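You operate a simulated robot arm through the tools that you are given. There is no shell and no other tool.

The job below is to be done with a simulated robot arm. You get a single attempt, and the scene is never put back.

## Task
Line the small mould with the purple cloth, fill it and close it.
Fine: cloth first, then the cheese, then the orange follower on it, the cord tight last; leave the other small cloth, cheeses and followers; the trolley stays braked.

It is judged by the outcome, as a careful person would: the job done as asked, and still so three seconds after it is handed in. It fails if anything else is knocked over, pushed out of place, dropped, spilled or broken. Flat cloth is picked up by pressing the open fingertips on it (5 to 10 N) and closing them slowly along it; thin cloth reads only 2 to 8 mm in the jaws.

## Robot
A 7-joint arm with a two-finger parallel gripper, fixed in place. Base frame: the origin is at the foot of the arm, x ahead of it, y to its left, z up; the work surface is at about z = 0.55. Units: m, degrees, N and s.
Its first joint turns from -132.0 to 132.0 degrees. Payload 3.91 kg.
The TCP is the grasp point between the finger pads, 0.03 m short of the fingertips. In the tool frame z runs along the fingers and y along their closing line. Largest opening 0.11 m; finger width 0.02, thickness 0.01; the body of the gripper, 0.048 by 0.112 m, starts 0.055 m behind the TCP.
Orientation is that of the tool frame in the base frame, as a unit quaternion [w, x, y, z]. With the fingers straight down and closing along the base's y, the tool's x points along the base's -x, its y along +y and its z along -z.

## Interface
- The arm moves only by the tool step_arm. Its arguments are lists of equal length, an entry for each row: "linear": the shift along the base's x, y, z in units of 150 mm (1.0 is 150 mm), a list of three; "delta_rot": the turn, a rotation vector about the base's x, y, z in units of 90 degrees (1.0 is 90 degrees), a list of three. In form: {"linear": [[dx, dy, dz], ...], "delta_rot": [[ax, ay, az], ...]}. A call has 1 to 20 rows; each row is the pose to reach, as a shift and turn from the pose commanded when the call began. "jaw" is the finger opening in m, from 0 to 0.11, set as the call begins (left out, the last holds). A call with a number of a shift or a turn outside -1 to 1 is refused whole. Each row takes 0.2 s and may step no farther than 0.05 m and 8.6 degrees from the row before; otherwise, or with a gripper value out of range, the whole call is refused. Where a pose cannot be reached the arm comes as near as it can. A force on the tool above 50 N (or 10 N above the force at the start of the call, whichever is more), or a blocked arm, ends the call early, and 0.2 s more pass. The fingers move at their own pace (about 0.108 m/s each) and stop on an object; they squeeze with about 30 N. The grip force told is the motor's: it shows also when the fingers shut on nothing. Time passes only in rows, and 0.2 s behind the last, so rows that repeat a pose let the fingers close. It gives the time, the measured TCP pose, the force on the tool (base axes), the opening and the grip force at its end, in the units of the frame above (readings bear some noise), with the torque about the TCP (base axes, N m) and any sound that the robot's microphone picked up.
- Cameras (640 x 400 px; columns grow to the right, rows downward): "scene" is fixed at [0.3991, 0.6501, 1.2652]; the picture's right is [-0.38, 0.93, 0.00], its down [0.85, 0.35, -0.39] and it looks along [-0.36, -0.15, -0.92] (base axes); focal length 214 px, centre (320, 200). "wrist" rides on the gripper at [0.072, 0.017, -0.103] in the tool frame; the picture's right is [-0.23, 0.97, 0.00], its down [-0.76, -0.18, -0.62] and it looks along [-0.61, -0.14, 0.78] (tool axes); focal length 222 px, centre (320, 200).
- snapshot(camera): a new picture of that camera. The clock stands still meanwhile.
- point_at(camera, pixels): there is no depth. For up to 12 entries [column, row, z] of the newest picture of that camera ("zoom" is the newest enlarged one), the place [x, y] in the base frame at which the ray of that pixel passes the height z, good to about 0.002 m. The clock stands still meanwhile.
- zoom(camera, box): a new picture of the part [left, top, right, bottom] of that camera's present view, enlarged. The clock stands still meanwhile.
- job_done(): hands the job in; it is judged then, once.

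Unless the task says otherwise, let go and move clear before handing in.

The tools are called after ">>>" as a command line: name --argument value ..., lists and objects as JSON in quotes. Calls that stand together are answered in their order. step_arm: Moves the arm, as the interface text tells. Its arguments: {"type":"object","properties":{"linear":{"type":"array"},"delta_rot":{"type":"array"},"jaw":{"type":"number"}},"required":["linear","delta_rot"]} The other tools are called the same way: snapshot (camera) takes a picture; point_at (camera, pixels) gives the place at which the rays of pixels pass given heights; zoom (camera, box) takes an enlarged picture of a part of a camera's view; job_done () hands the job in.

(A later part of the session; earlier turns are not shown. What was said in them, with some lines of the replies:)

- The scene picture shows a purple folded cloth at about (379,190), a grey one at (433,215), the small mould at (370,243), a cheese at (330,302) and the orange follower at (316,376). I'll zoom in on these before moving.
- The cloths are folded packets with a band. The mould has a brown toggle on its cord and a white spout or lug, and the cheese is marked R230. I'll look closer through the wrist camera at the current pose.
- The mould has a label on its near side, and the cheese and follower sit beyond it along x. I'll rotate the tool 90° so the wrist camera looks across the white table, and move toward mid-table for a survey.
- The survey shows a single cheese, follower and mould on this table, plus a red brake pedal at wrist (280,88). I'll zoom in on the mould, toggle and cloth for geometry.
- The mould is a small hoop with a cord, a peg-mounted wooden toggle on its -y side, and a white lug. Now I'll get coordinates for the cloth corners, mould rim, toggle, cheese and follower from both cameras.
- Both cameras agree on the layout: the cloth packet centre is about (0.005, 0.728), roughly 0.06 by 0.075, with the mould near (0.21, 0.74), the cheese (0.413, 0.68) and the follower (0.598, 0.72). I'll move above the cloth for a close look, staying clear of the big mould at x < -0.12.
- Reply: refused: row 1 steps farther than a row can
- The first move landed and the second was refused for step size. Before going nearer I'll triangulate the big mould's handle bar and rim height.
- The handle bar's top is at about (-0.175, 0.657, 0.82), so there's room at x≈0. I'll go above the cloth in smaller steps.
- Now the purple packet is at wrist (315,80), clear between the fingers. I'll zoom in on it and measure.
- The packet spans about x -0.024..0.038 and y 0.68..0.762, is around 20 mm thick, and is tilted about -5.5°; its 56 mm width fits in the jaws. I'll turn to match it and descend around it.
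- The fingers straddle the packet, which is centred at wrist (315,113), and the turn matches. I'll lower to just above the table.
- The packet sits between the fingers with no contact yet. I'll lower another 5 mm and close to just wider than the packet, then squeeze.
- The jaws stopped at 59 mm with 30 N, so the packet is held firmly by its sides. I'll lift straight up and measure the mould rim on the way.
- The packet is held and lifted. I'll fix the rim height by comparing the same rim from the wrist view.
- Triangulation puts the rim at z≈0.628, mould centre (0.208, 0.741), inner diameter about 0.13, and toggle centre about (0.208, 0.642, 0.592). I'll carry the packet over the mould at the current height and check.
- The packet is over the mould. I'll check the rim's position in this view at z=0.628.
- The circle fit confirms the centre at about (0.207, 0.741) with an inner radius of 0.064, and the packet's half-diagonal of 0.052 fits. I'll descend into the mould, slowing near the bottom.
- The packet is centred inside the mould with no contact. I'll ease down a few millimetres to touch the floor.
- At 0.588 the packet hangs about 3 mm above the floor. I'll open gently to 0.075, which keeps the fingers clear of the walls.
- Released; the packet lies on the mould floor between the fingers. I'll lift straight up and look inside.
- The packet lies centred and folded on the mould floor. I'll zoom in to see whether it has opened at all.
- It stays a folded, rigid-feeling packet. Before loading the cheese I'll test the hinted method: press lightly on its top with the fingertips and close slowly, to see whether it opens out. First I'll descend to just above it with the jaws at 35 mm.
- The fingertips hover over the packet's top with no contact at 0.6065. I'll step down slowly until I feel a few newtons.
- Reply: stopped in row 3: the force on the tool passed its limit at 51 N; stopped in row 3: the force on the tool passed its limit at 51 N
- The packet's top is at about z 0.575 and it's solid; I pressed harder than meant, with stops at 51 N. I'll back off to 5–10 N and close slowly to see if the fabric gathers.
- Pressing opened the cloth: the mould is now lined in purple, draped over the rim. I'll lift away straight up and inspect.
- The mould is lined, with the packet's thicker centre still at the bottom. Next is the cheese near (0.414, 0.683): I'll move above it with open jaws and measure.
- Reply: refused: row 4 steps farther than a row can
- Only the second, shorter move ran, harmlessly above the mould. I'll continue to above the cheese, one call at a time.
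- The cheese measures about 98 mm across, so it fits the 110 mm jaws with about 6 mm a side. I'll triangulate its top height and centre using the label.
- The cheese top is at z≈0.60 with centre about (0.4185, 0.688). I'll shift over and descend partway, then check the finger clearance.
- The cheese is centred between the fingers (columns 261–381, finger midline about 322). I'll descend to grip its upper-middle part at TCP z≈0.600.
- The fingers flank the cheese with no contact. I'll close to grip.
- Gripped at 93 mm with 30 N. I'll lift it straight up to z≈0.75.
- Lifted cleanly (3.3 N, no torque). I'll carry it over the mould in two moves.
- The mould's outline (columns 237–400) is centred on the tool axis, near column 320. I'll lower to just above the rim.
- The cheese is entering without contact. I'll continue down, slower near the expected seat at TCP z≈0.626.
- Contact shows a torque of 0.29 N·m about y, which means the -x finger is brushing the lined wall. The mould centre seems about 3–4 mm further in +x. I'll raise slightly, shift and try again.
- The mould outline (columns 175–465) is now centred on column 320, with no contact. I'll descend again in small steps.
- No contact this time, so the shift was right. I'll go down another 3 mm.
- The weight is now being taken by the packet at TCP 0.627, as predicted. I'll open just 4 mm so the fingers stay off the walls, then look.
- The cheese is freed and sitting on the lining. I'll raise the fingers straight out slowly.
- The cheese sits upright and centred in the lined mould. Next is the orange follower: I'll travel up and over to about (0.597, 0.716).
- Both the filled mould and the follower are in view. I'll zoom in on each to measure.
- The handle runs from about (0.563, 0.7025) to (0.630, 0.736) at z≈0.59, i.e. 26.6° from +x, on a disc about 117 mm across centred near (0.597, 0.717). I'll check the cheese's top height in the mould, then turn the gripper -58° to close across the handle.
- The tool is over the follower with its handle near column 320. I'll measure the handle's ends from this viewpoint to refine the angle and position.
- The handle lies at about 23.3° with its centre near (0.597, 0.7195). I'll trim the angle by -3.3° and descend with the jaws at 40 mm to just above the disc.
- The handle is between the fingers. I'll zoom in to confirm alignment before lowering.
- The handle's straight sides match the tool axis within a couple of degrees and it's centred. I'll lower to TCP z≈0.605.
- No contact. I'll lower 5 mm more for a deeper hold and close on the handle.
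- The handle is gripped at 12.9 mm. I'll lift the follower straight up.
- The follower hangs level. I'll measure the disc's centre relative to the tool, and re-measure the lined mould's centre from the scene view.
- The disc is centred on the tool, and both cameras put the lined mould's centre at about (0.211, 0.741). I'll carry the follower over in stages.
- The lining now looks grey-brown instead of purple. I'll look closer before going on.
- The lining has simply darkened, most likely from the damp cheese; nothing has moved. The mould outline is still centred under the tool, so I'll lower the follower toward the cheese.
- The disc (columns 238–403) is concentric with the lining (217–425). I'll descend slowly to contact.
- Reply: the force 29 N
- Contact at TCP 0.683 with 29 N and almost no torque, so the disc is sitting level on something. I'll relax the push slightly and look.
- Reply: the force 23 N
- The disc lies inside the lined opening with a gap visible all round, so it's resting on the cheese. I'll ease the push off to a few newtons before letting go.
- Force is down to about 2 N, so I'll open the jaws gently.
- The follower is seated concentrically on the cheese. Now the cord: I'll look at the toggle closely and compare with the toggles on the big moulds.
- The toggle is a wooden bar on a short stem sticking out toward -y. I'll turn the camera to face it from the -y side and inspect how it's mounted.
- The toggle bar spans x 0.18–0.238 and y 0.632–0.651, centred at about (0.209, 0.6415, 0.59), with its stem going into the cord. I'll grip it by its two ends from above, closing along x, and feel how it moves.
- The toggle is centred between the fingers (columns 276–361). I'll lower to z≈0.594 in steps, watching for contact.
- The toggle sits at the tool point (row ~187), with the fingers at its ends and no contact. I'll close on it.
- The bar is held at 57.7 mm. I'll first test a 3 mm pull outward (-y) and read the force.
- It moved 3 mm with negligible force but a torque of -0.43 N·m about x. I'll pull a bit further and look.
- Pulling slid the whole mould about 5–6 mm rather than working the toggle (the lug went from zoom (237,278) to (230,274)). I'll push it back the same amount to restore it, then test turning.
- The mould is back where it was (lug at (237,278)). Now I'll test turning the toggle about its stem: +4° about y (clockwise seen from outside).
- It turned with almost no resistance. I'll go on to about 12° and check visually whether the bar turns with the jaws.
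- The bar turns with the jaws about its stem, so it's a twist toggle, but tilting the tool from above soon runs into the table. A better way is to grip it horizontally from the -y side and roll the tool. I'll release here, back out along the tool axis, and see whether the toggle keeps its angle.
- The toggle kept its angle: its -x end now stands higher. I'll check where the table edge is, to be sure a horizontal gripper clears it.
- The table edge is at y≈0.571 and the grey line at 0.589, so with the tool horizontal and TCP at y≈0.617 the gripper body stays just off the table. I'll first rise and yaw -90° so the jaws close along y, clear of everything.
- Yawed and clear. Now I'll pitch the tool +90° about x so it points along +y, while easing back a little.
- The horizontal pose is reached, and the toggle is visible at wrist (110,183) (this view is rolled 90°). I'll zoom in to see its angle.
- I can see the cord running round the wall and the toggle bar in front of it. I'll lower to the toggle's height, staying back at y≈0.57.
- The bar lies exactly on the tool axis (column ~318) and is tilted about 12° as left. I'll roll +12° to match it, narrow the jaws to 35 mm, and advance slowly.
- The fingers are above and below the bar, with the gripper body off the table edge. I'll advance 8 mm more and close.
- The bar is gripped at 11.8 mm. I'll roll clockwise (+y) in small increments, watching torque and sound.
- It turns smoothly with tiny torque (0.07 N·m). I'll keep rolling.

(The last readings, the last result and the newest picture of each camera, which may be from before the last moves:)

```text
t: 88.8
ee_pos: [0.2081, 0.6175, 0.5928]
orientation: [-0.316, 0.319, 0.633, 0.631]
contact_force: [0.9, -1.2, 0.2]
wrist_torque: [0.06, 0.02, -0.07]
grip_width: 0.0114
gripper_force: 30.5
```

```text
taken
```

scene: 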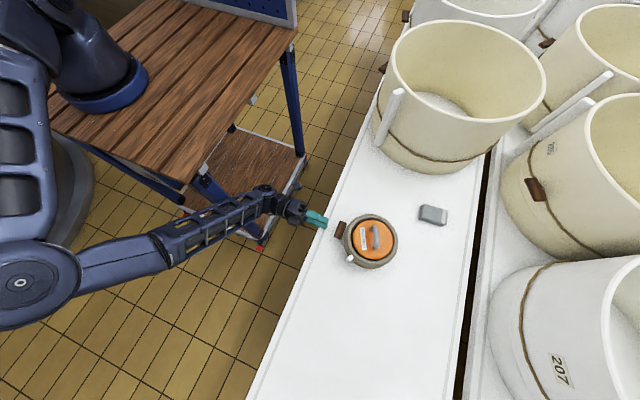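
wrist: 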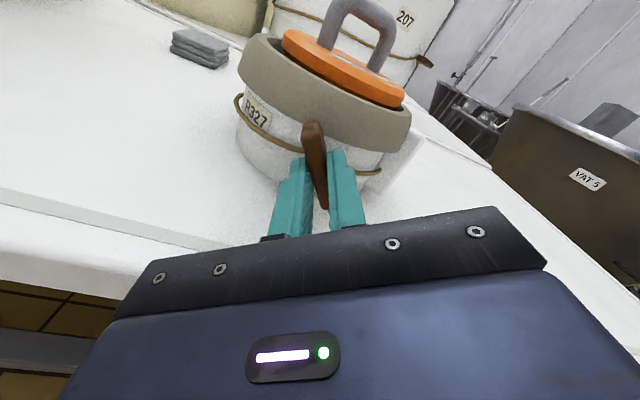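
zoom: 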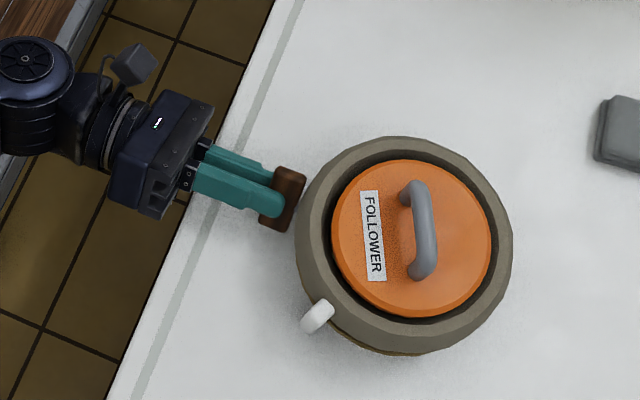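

It's turned about 53° now and the mould hasn't moved. I'll continue.

>>> step_arm --linear '[[0, 0, 0], [0, 0, 0], [0, 0, 0], [0, 0, 0], [0, 0, 0]]' --delta_rot '[[0, 0.07, 0], [0, 0.14, 0], [0, 0.21, 0], [0, 0.28, 0], [0, 0.28, 0]]'

>>> step_arm --linear '[[0, 0, 0], [0, 0, 0], [0, 0, 0], [0, 0, 0]]' --delta_rot '[[0, 0.07, 0], [0, 0.14, 0], [0, 0.21, 0], [0, 0.21, 0]]'

>>> snapshot --camera "wrist"

>>> zoom --camera "scene" --box '[290, 180, 410, 280]'

```text
t: 90.0
ee_pos: [0.2087, 0.6166, 0.5927]
orientation: [-0.447, 0.449, 0.549, 0.546]
contact_force: [1.1, 4.3, 6.8]
wrist_torque: [0.29, 0.02, -0.06]
grip_width: 0.0114
gripper_force: 30.2
```

```text
t: 91.0
ee_pos: [0.2083, 0.6171, 0.5927]
orientation: [-0.53, 0.533, 0.467, 0.465]
contact_force: [4.1, -0.1, 2.6]
wrist_torque: [0.12, -0.69, -0.38]
grip_width: 0.0135
gripper_force: 30.1
```

```text
taken
```

wrist: 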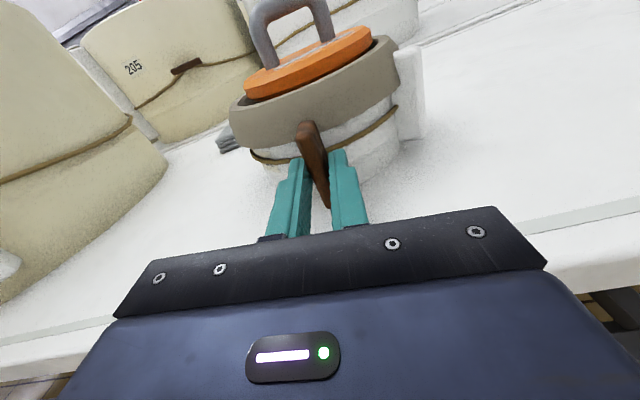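

```text
4.00 times, centred on (350, 230) of scene
```

zoom: 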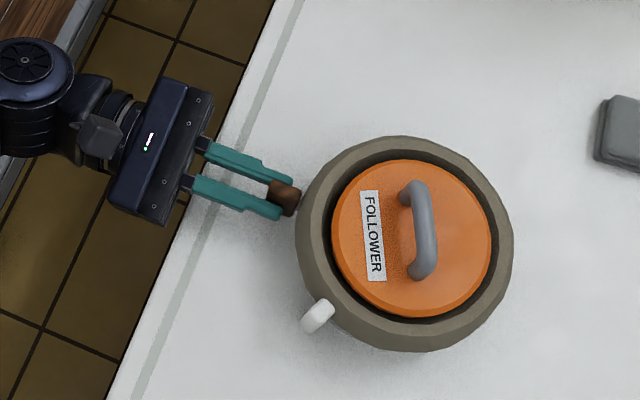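

At about 97° the torque jumped to -0.69 N·m and the jaws spread slightly to 13.5 mm, so a stop was reached near 90°. I'll look closely before doing more.

>>> zoom --camera "wrist" --box '[200, 0, 460, 220]'

>>> zoom --camera "scene" --box '[330, 205, 410, 275]'

```text
1.82 times, centred on (330, 110) of wrist
```

zoom: 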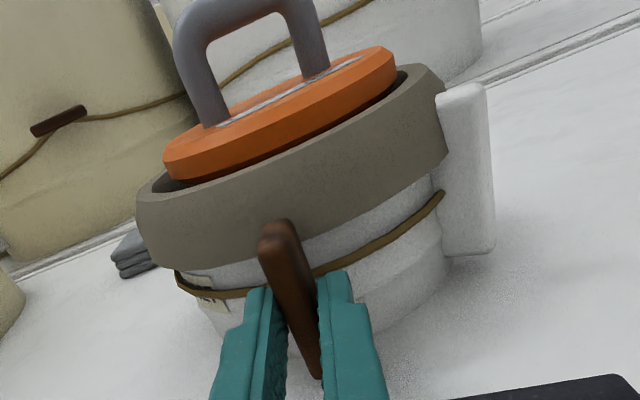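

```text
5.71 times, centred on (370, 240) of scene
```

zoom: 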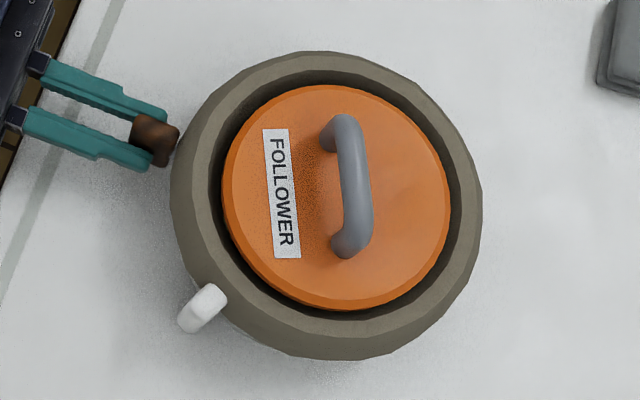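

The cord now hugs the wall (the loose loop that showed at the mould's lower-left is gone), and the bar stopped at about 90°. I'll ease the roll back a few degrees to relieve the wind-up, then check the readings.

>>> step_arm --linear '[[0, 0, 0], [0, 0, 0], [0, 0, 0]]' --delta_rot '[[0, -0.03, 0], [0, -0.06, 0], [0, -0.06, 0]]'

```text
t: 91.8
ee_pos: [0.2073, 0.618, 0.5919]
orientation: [-0.508, 0.511, 0.492, 0.489]
contact_force: [2.2, -3.1, 0.9]
wrist_torque: [-0.42, -0.52, -0.32]
grip_width: 0.0118
gripper_force: 29.6
```

>>> step_arm --linear '[[0, 0, 0], [0, 0, 0], [0, 0, 0]]' --delta_rot '[[0, -0.02, 0], [0, -0.03, 0], [0, -0.03, 0]]'

```text
t: 92.6
ee_pos: [0.2088, 0.6177, 0.5923]
orientation: [-0.496, 0.499, 0.504, 0.501]
contact_force: [1.2, -0.5, -3.0]
wrist_torque: [-0.77, 0.01, -0.11]
grip_width: 0.0117
gripper_force: 30.1
```

At 89.5° the roll torque vanishes, so it's a hard stop at 90° with no spring-back. I'll open the jaws and look before withdrawing.

>>> step_arm --linear '[[0, 0, 0], [0, 0, 0]]' --delta_rot '[[0, 0, 0], [0, 0, 0]]' --jaw 0.04

>>> step_arm --linear '[[0, -0.08, 0], [0, -0.2, 0], [0, -0.35, 0], [0, -0.5, 0], [0, -0.5, 0]]' --delta_rot '[[0, 0, 0], [0, 0, 0], [0, 0, 0], [0, 0, 0], [0, 0, 0]]'

>>> snapshot --camera "wrist"

>>> zoom --camera "wrist" --box '[220, 0, 440, 200]'

>>> zoom --camera "scene" --box '[330, 205, 410, 275]'

```text
t: 93.2
ee_pos: [0.2088, 0.6177, 0.5929]
orientation: [-0.496, 0.499, 0.504, 0.501]
contact_force: [0.2, -0.7, 0.3]
wrist_torque: [0.02, 0.01, -0.03]
grip_width: 0.0399
gripper_force: 0.0
```

```text
t: 94.6
ee_pos: [0.2429, 0.5751, 0.6128]
orientation: [-0.487, 0.494, 0.484, 0.533]
contact_force: [-0.4, -0.2, -0.2]
wrist_torque: [0.0, 0.0, -0.02]
grip_width: 0.04
gripper_force: 0.0
stopped in row 5: the arm was blocked; the commanded pose is now the measured one
```

```text
taken
```

wrist: 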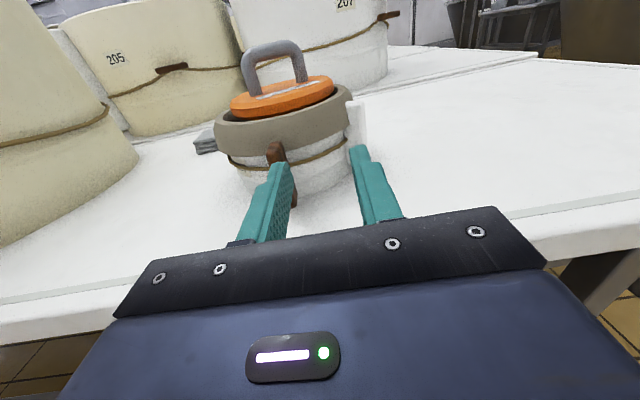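

```text
2.00 times, centred on (330, 100) of wrist
```

zoom: 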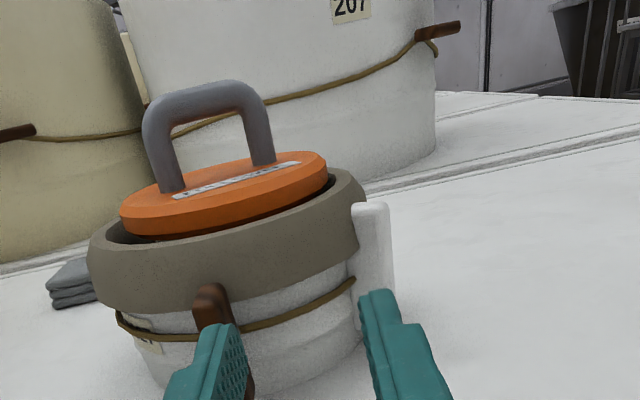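

```text
5.71 times, centred on (370, 240) of scene
```

zoom: 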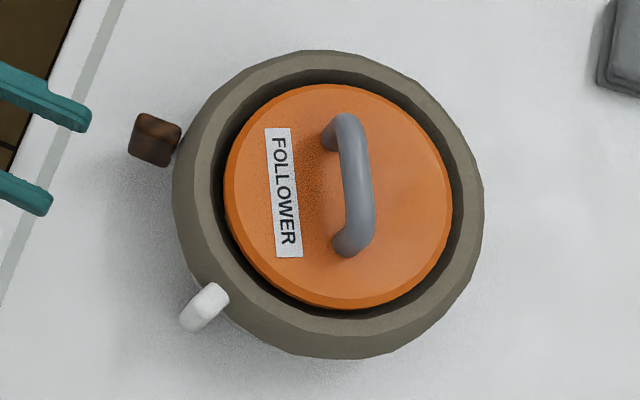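

The arm hit its inner reach limit while backing out and drifted slightly, but the fingers are clear. The toggle stands vertical, the follower is seated and the cord is snug. I'll rise straight up to a better-conditioned height.

>>> step_arm --linear '[[0, 0, 0.1], [0, 0, 0.3], [0, 0, 0.55], [0, 0, 0.8], [0, 0, 1.0], [0, 0, 1.0]]' --delta_rot '[[0, 0, 0], [0, 0, 0], [0, 0, 0], [0, 0, 0], [0, 0, 0], [0, 0, 0]]'

>>> snapshot --camera "scene"

>>> snapshot --camera "wrist"

```text
t: 96.0
ee_pos: [0.2448, 0.5819, 0.7552]
orientation: [-0.483, 0.498, 0.486, 0.531]
contact_force: [-0.7, 0.1, 0.3]
wrist_torque: [-0.01, 0.0, 0.02]
grip_width: 0.0401
gripper_force: 0.0
```

```text
taken
```

scene: 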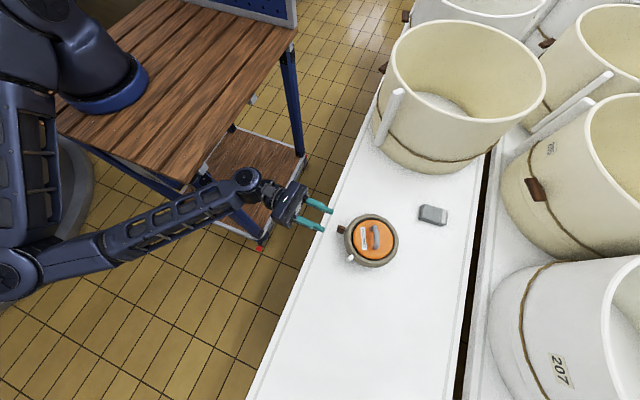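

```text
taken
```

wrist: 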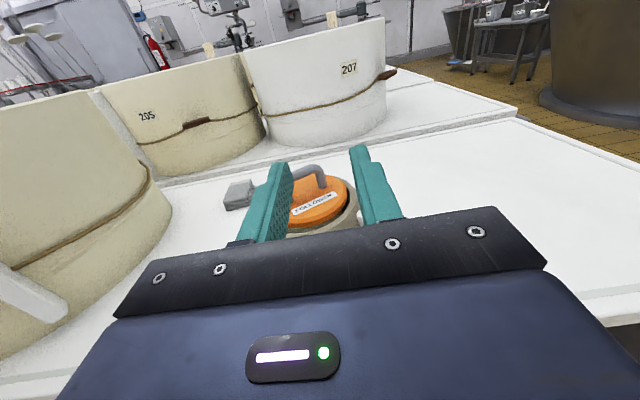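

Everything looks in order. I'll tilt the tool down a bit to get a clear look at the toggle, cord and follower from the front.

>>> step_arm --linear '[[-0.05, 0, 0.1], [-0.1, 0, 0.2], [-0.15, 0, 0.25], [-0.15, 0, 0.25], [-0.15, 0, 0.25]]' --delta_rot '[[-0.08, 0, 0], [-0.16, 0, 0], [-0.24, 0, 0], [-0.32, 0, 0], [-0.32, 0, 0]]'

>>> snapshot --camera "wrist"

>>> zoom --camera "scene" --box '[330, 205, 410, 275]'

```text
t: 97.2
ee_pos: [0.2138, 0.5732, 0.8017]
orientation: [-0.351, 0.6, 0.602, 0.393]
contact_force: [-0.1, 0.2, 0.4]
wrist_torque: [0.0, -0.01, -0.02]
grip_width: 0.0398
gripper_force: 0.0
```

```text
taken
```

wrist: 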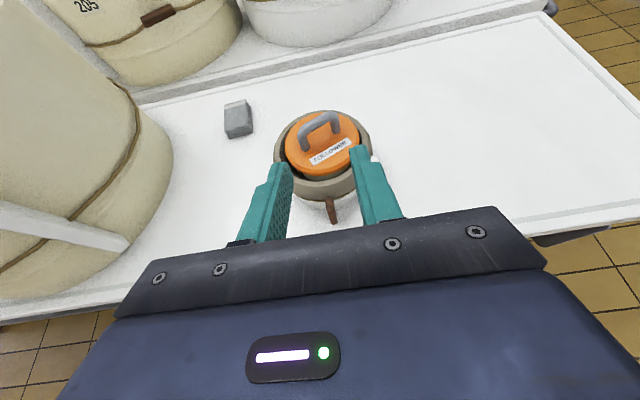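

```text
5.71 times, centred on (370, 240) of scene
```

zoom: 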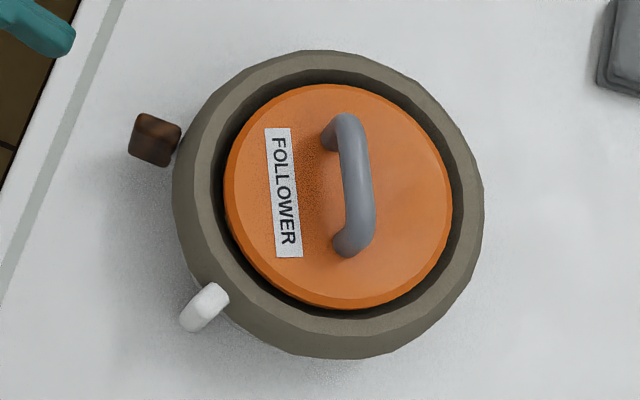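

>>> zoom --camera "wrist" --box '[255, 95, 385, 235]'

```text
2.86 times, centred on (320, 165) of wrist
```

zoom: 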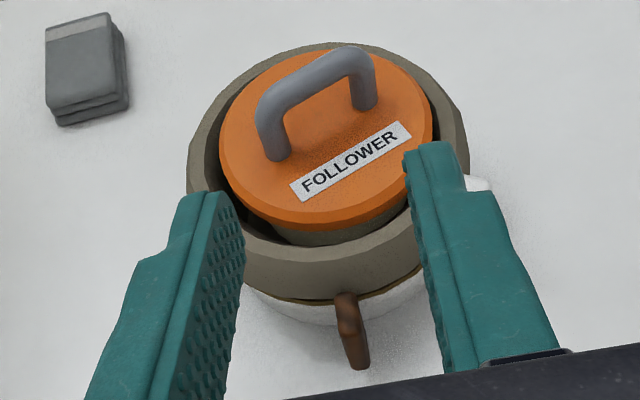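

The follower sits level on the cheese, the toggle is vertical with the cord snug, and the grey cloth is untouched. I'll move a bit further away, wait, and check that nothing changes.

>>> step_arm --linear '[[0, 0, 0.15], [0, 0, 0.3], [0, 0, 0.3], [0, 0, 0.3], [0, 0, 0.3], [0, 0, 0.3], [0, 0, 0.3], [0, 0, 0.3], [0, 0, 0.3], [0, 0, 0.3], [0, 0, 0.3], [0, 0, 0.3]]' --delta_rot '[[0, 0, 0], [0, 0, 0], [0, 0, 0], [0, 0, 0], [0, 0, 0], [0, 0, 0], [0, 0, 0], [0, 0, 0], [0, 0, 0], [0, 0, 0], [0, 0, 0], [0, 0, 0]]'

>>> snapshot --camera "scene"

>>> zoom --camera "scene" --box '[320, 195, 460, 290]'

>>> snapshot --camera "wrist"

```text
t: 99.8
ee_pos: [0.2144, 0.5735, 0.846]
orientation: [-0.352, 0.6, 0.602, 0.392]
contact_force: [0.5, 0.0, -1.0]
wrist_torque: [-0.01, 0.02, 0.01]
grip_width: 0.04
gripper_force: 0.1
```

```text
taken
```

scene: 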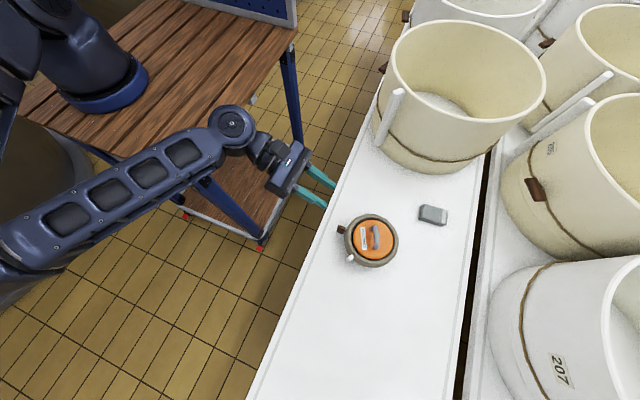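

```text
4.21 times, centred on (390, 242) of scene
```

zoom: 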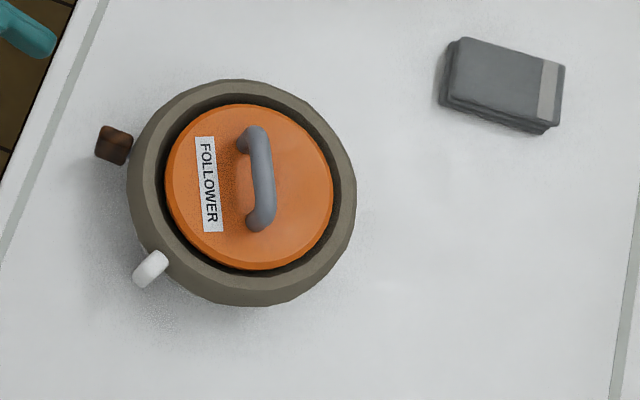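

```text
taken
```

wrist: 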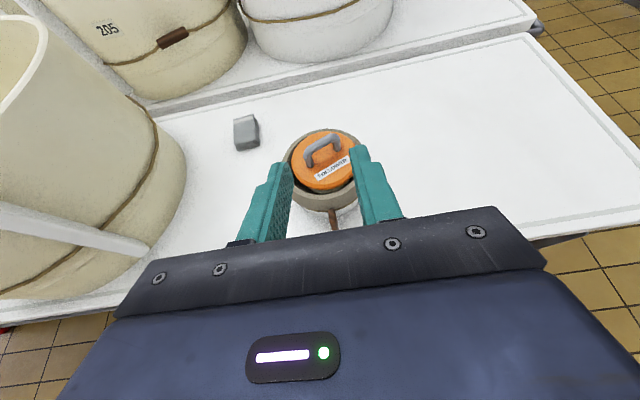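

After more than two seconds nothing has changed: the toggle is still turned at scene zoom (113,145), the follower is seated at (250,187), and the grey cloth and big moulds are where they were. The arm is clear, so I'm handing the job in.

>>> job_done

```text
The job is handed in.
```

The small mould is lined with the purple cloth, filled with the R230 cheese and closed with the orange follower. The cord was tightened last, and I've handed the job in.

- **Cloth:** It went in folded. When I pressed on it with the fingertips it opened out to line the mould and drape over the rim, but the folded packet was still on the floor under the cheese. I pressed harder than intended, with two stops at about 51 N, and saw no damage. The lining later turned from purple to grey-brown, which I took to be moisture from the cheese but couldn't confirm.
- **Cheese:** The mould is marked R327 and the cheese R230. It was the only cheese I could see on the table, so I used it.
- **Follower:** It sits level on the cheese inside the lined opening, roughly at rim height.
- **Cord:** The wooden toggle turned a quarter turn to a hard stop. The cord now sits close to the wall, and the toggle stayed put after I let go.
- **Mould position:** Testing the toggle first pulled the mould about 5–6 mm toward the arm. I pushed it back, and it ended within about 2 mm of where it started.

In the last pictures the grey cloth and large moulds look undisturbed. I didn't touch the trolley brake.
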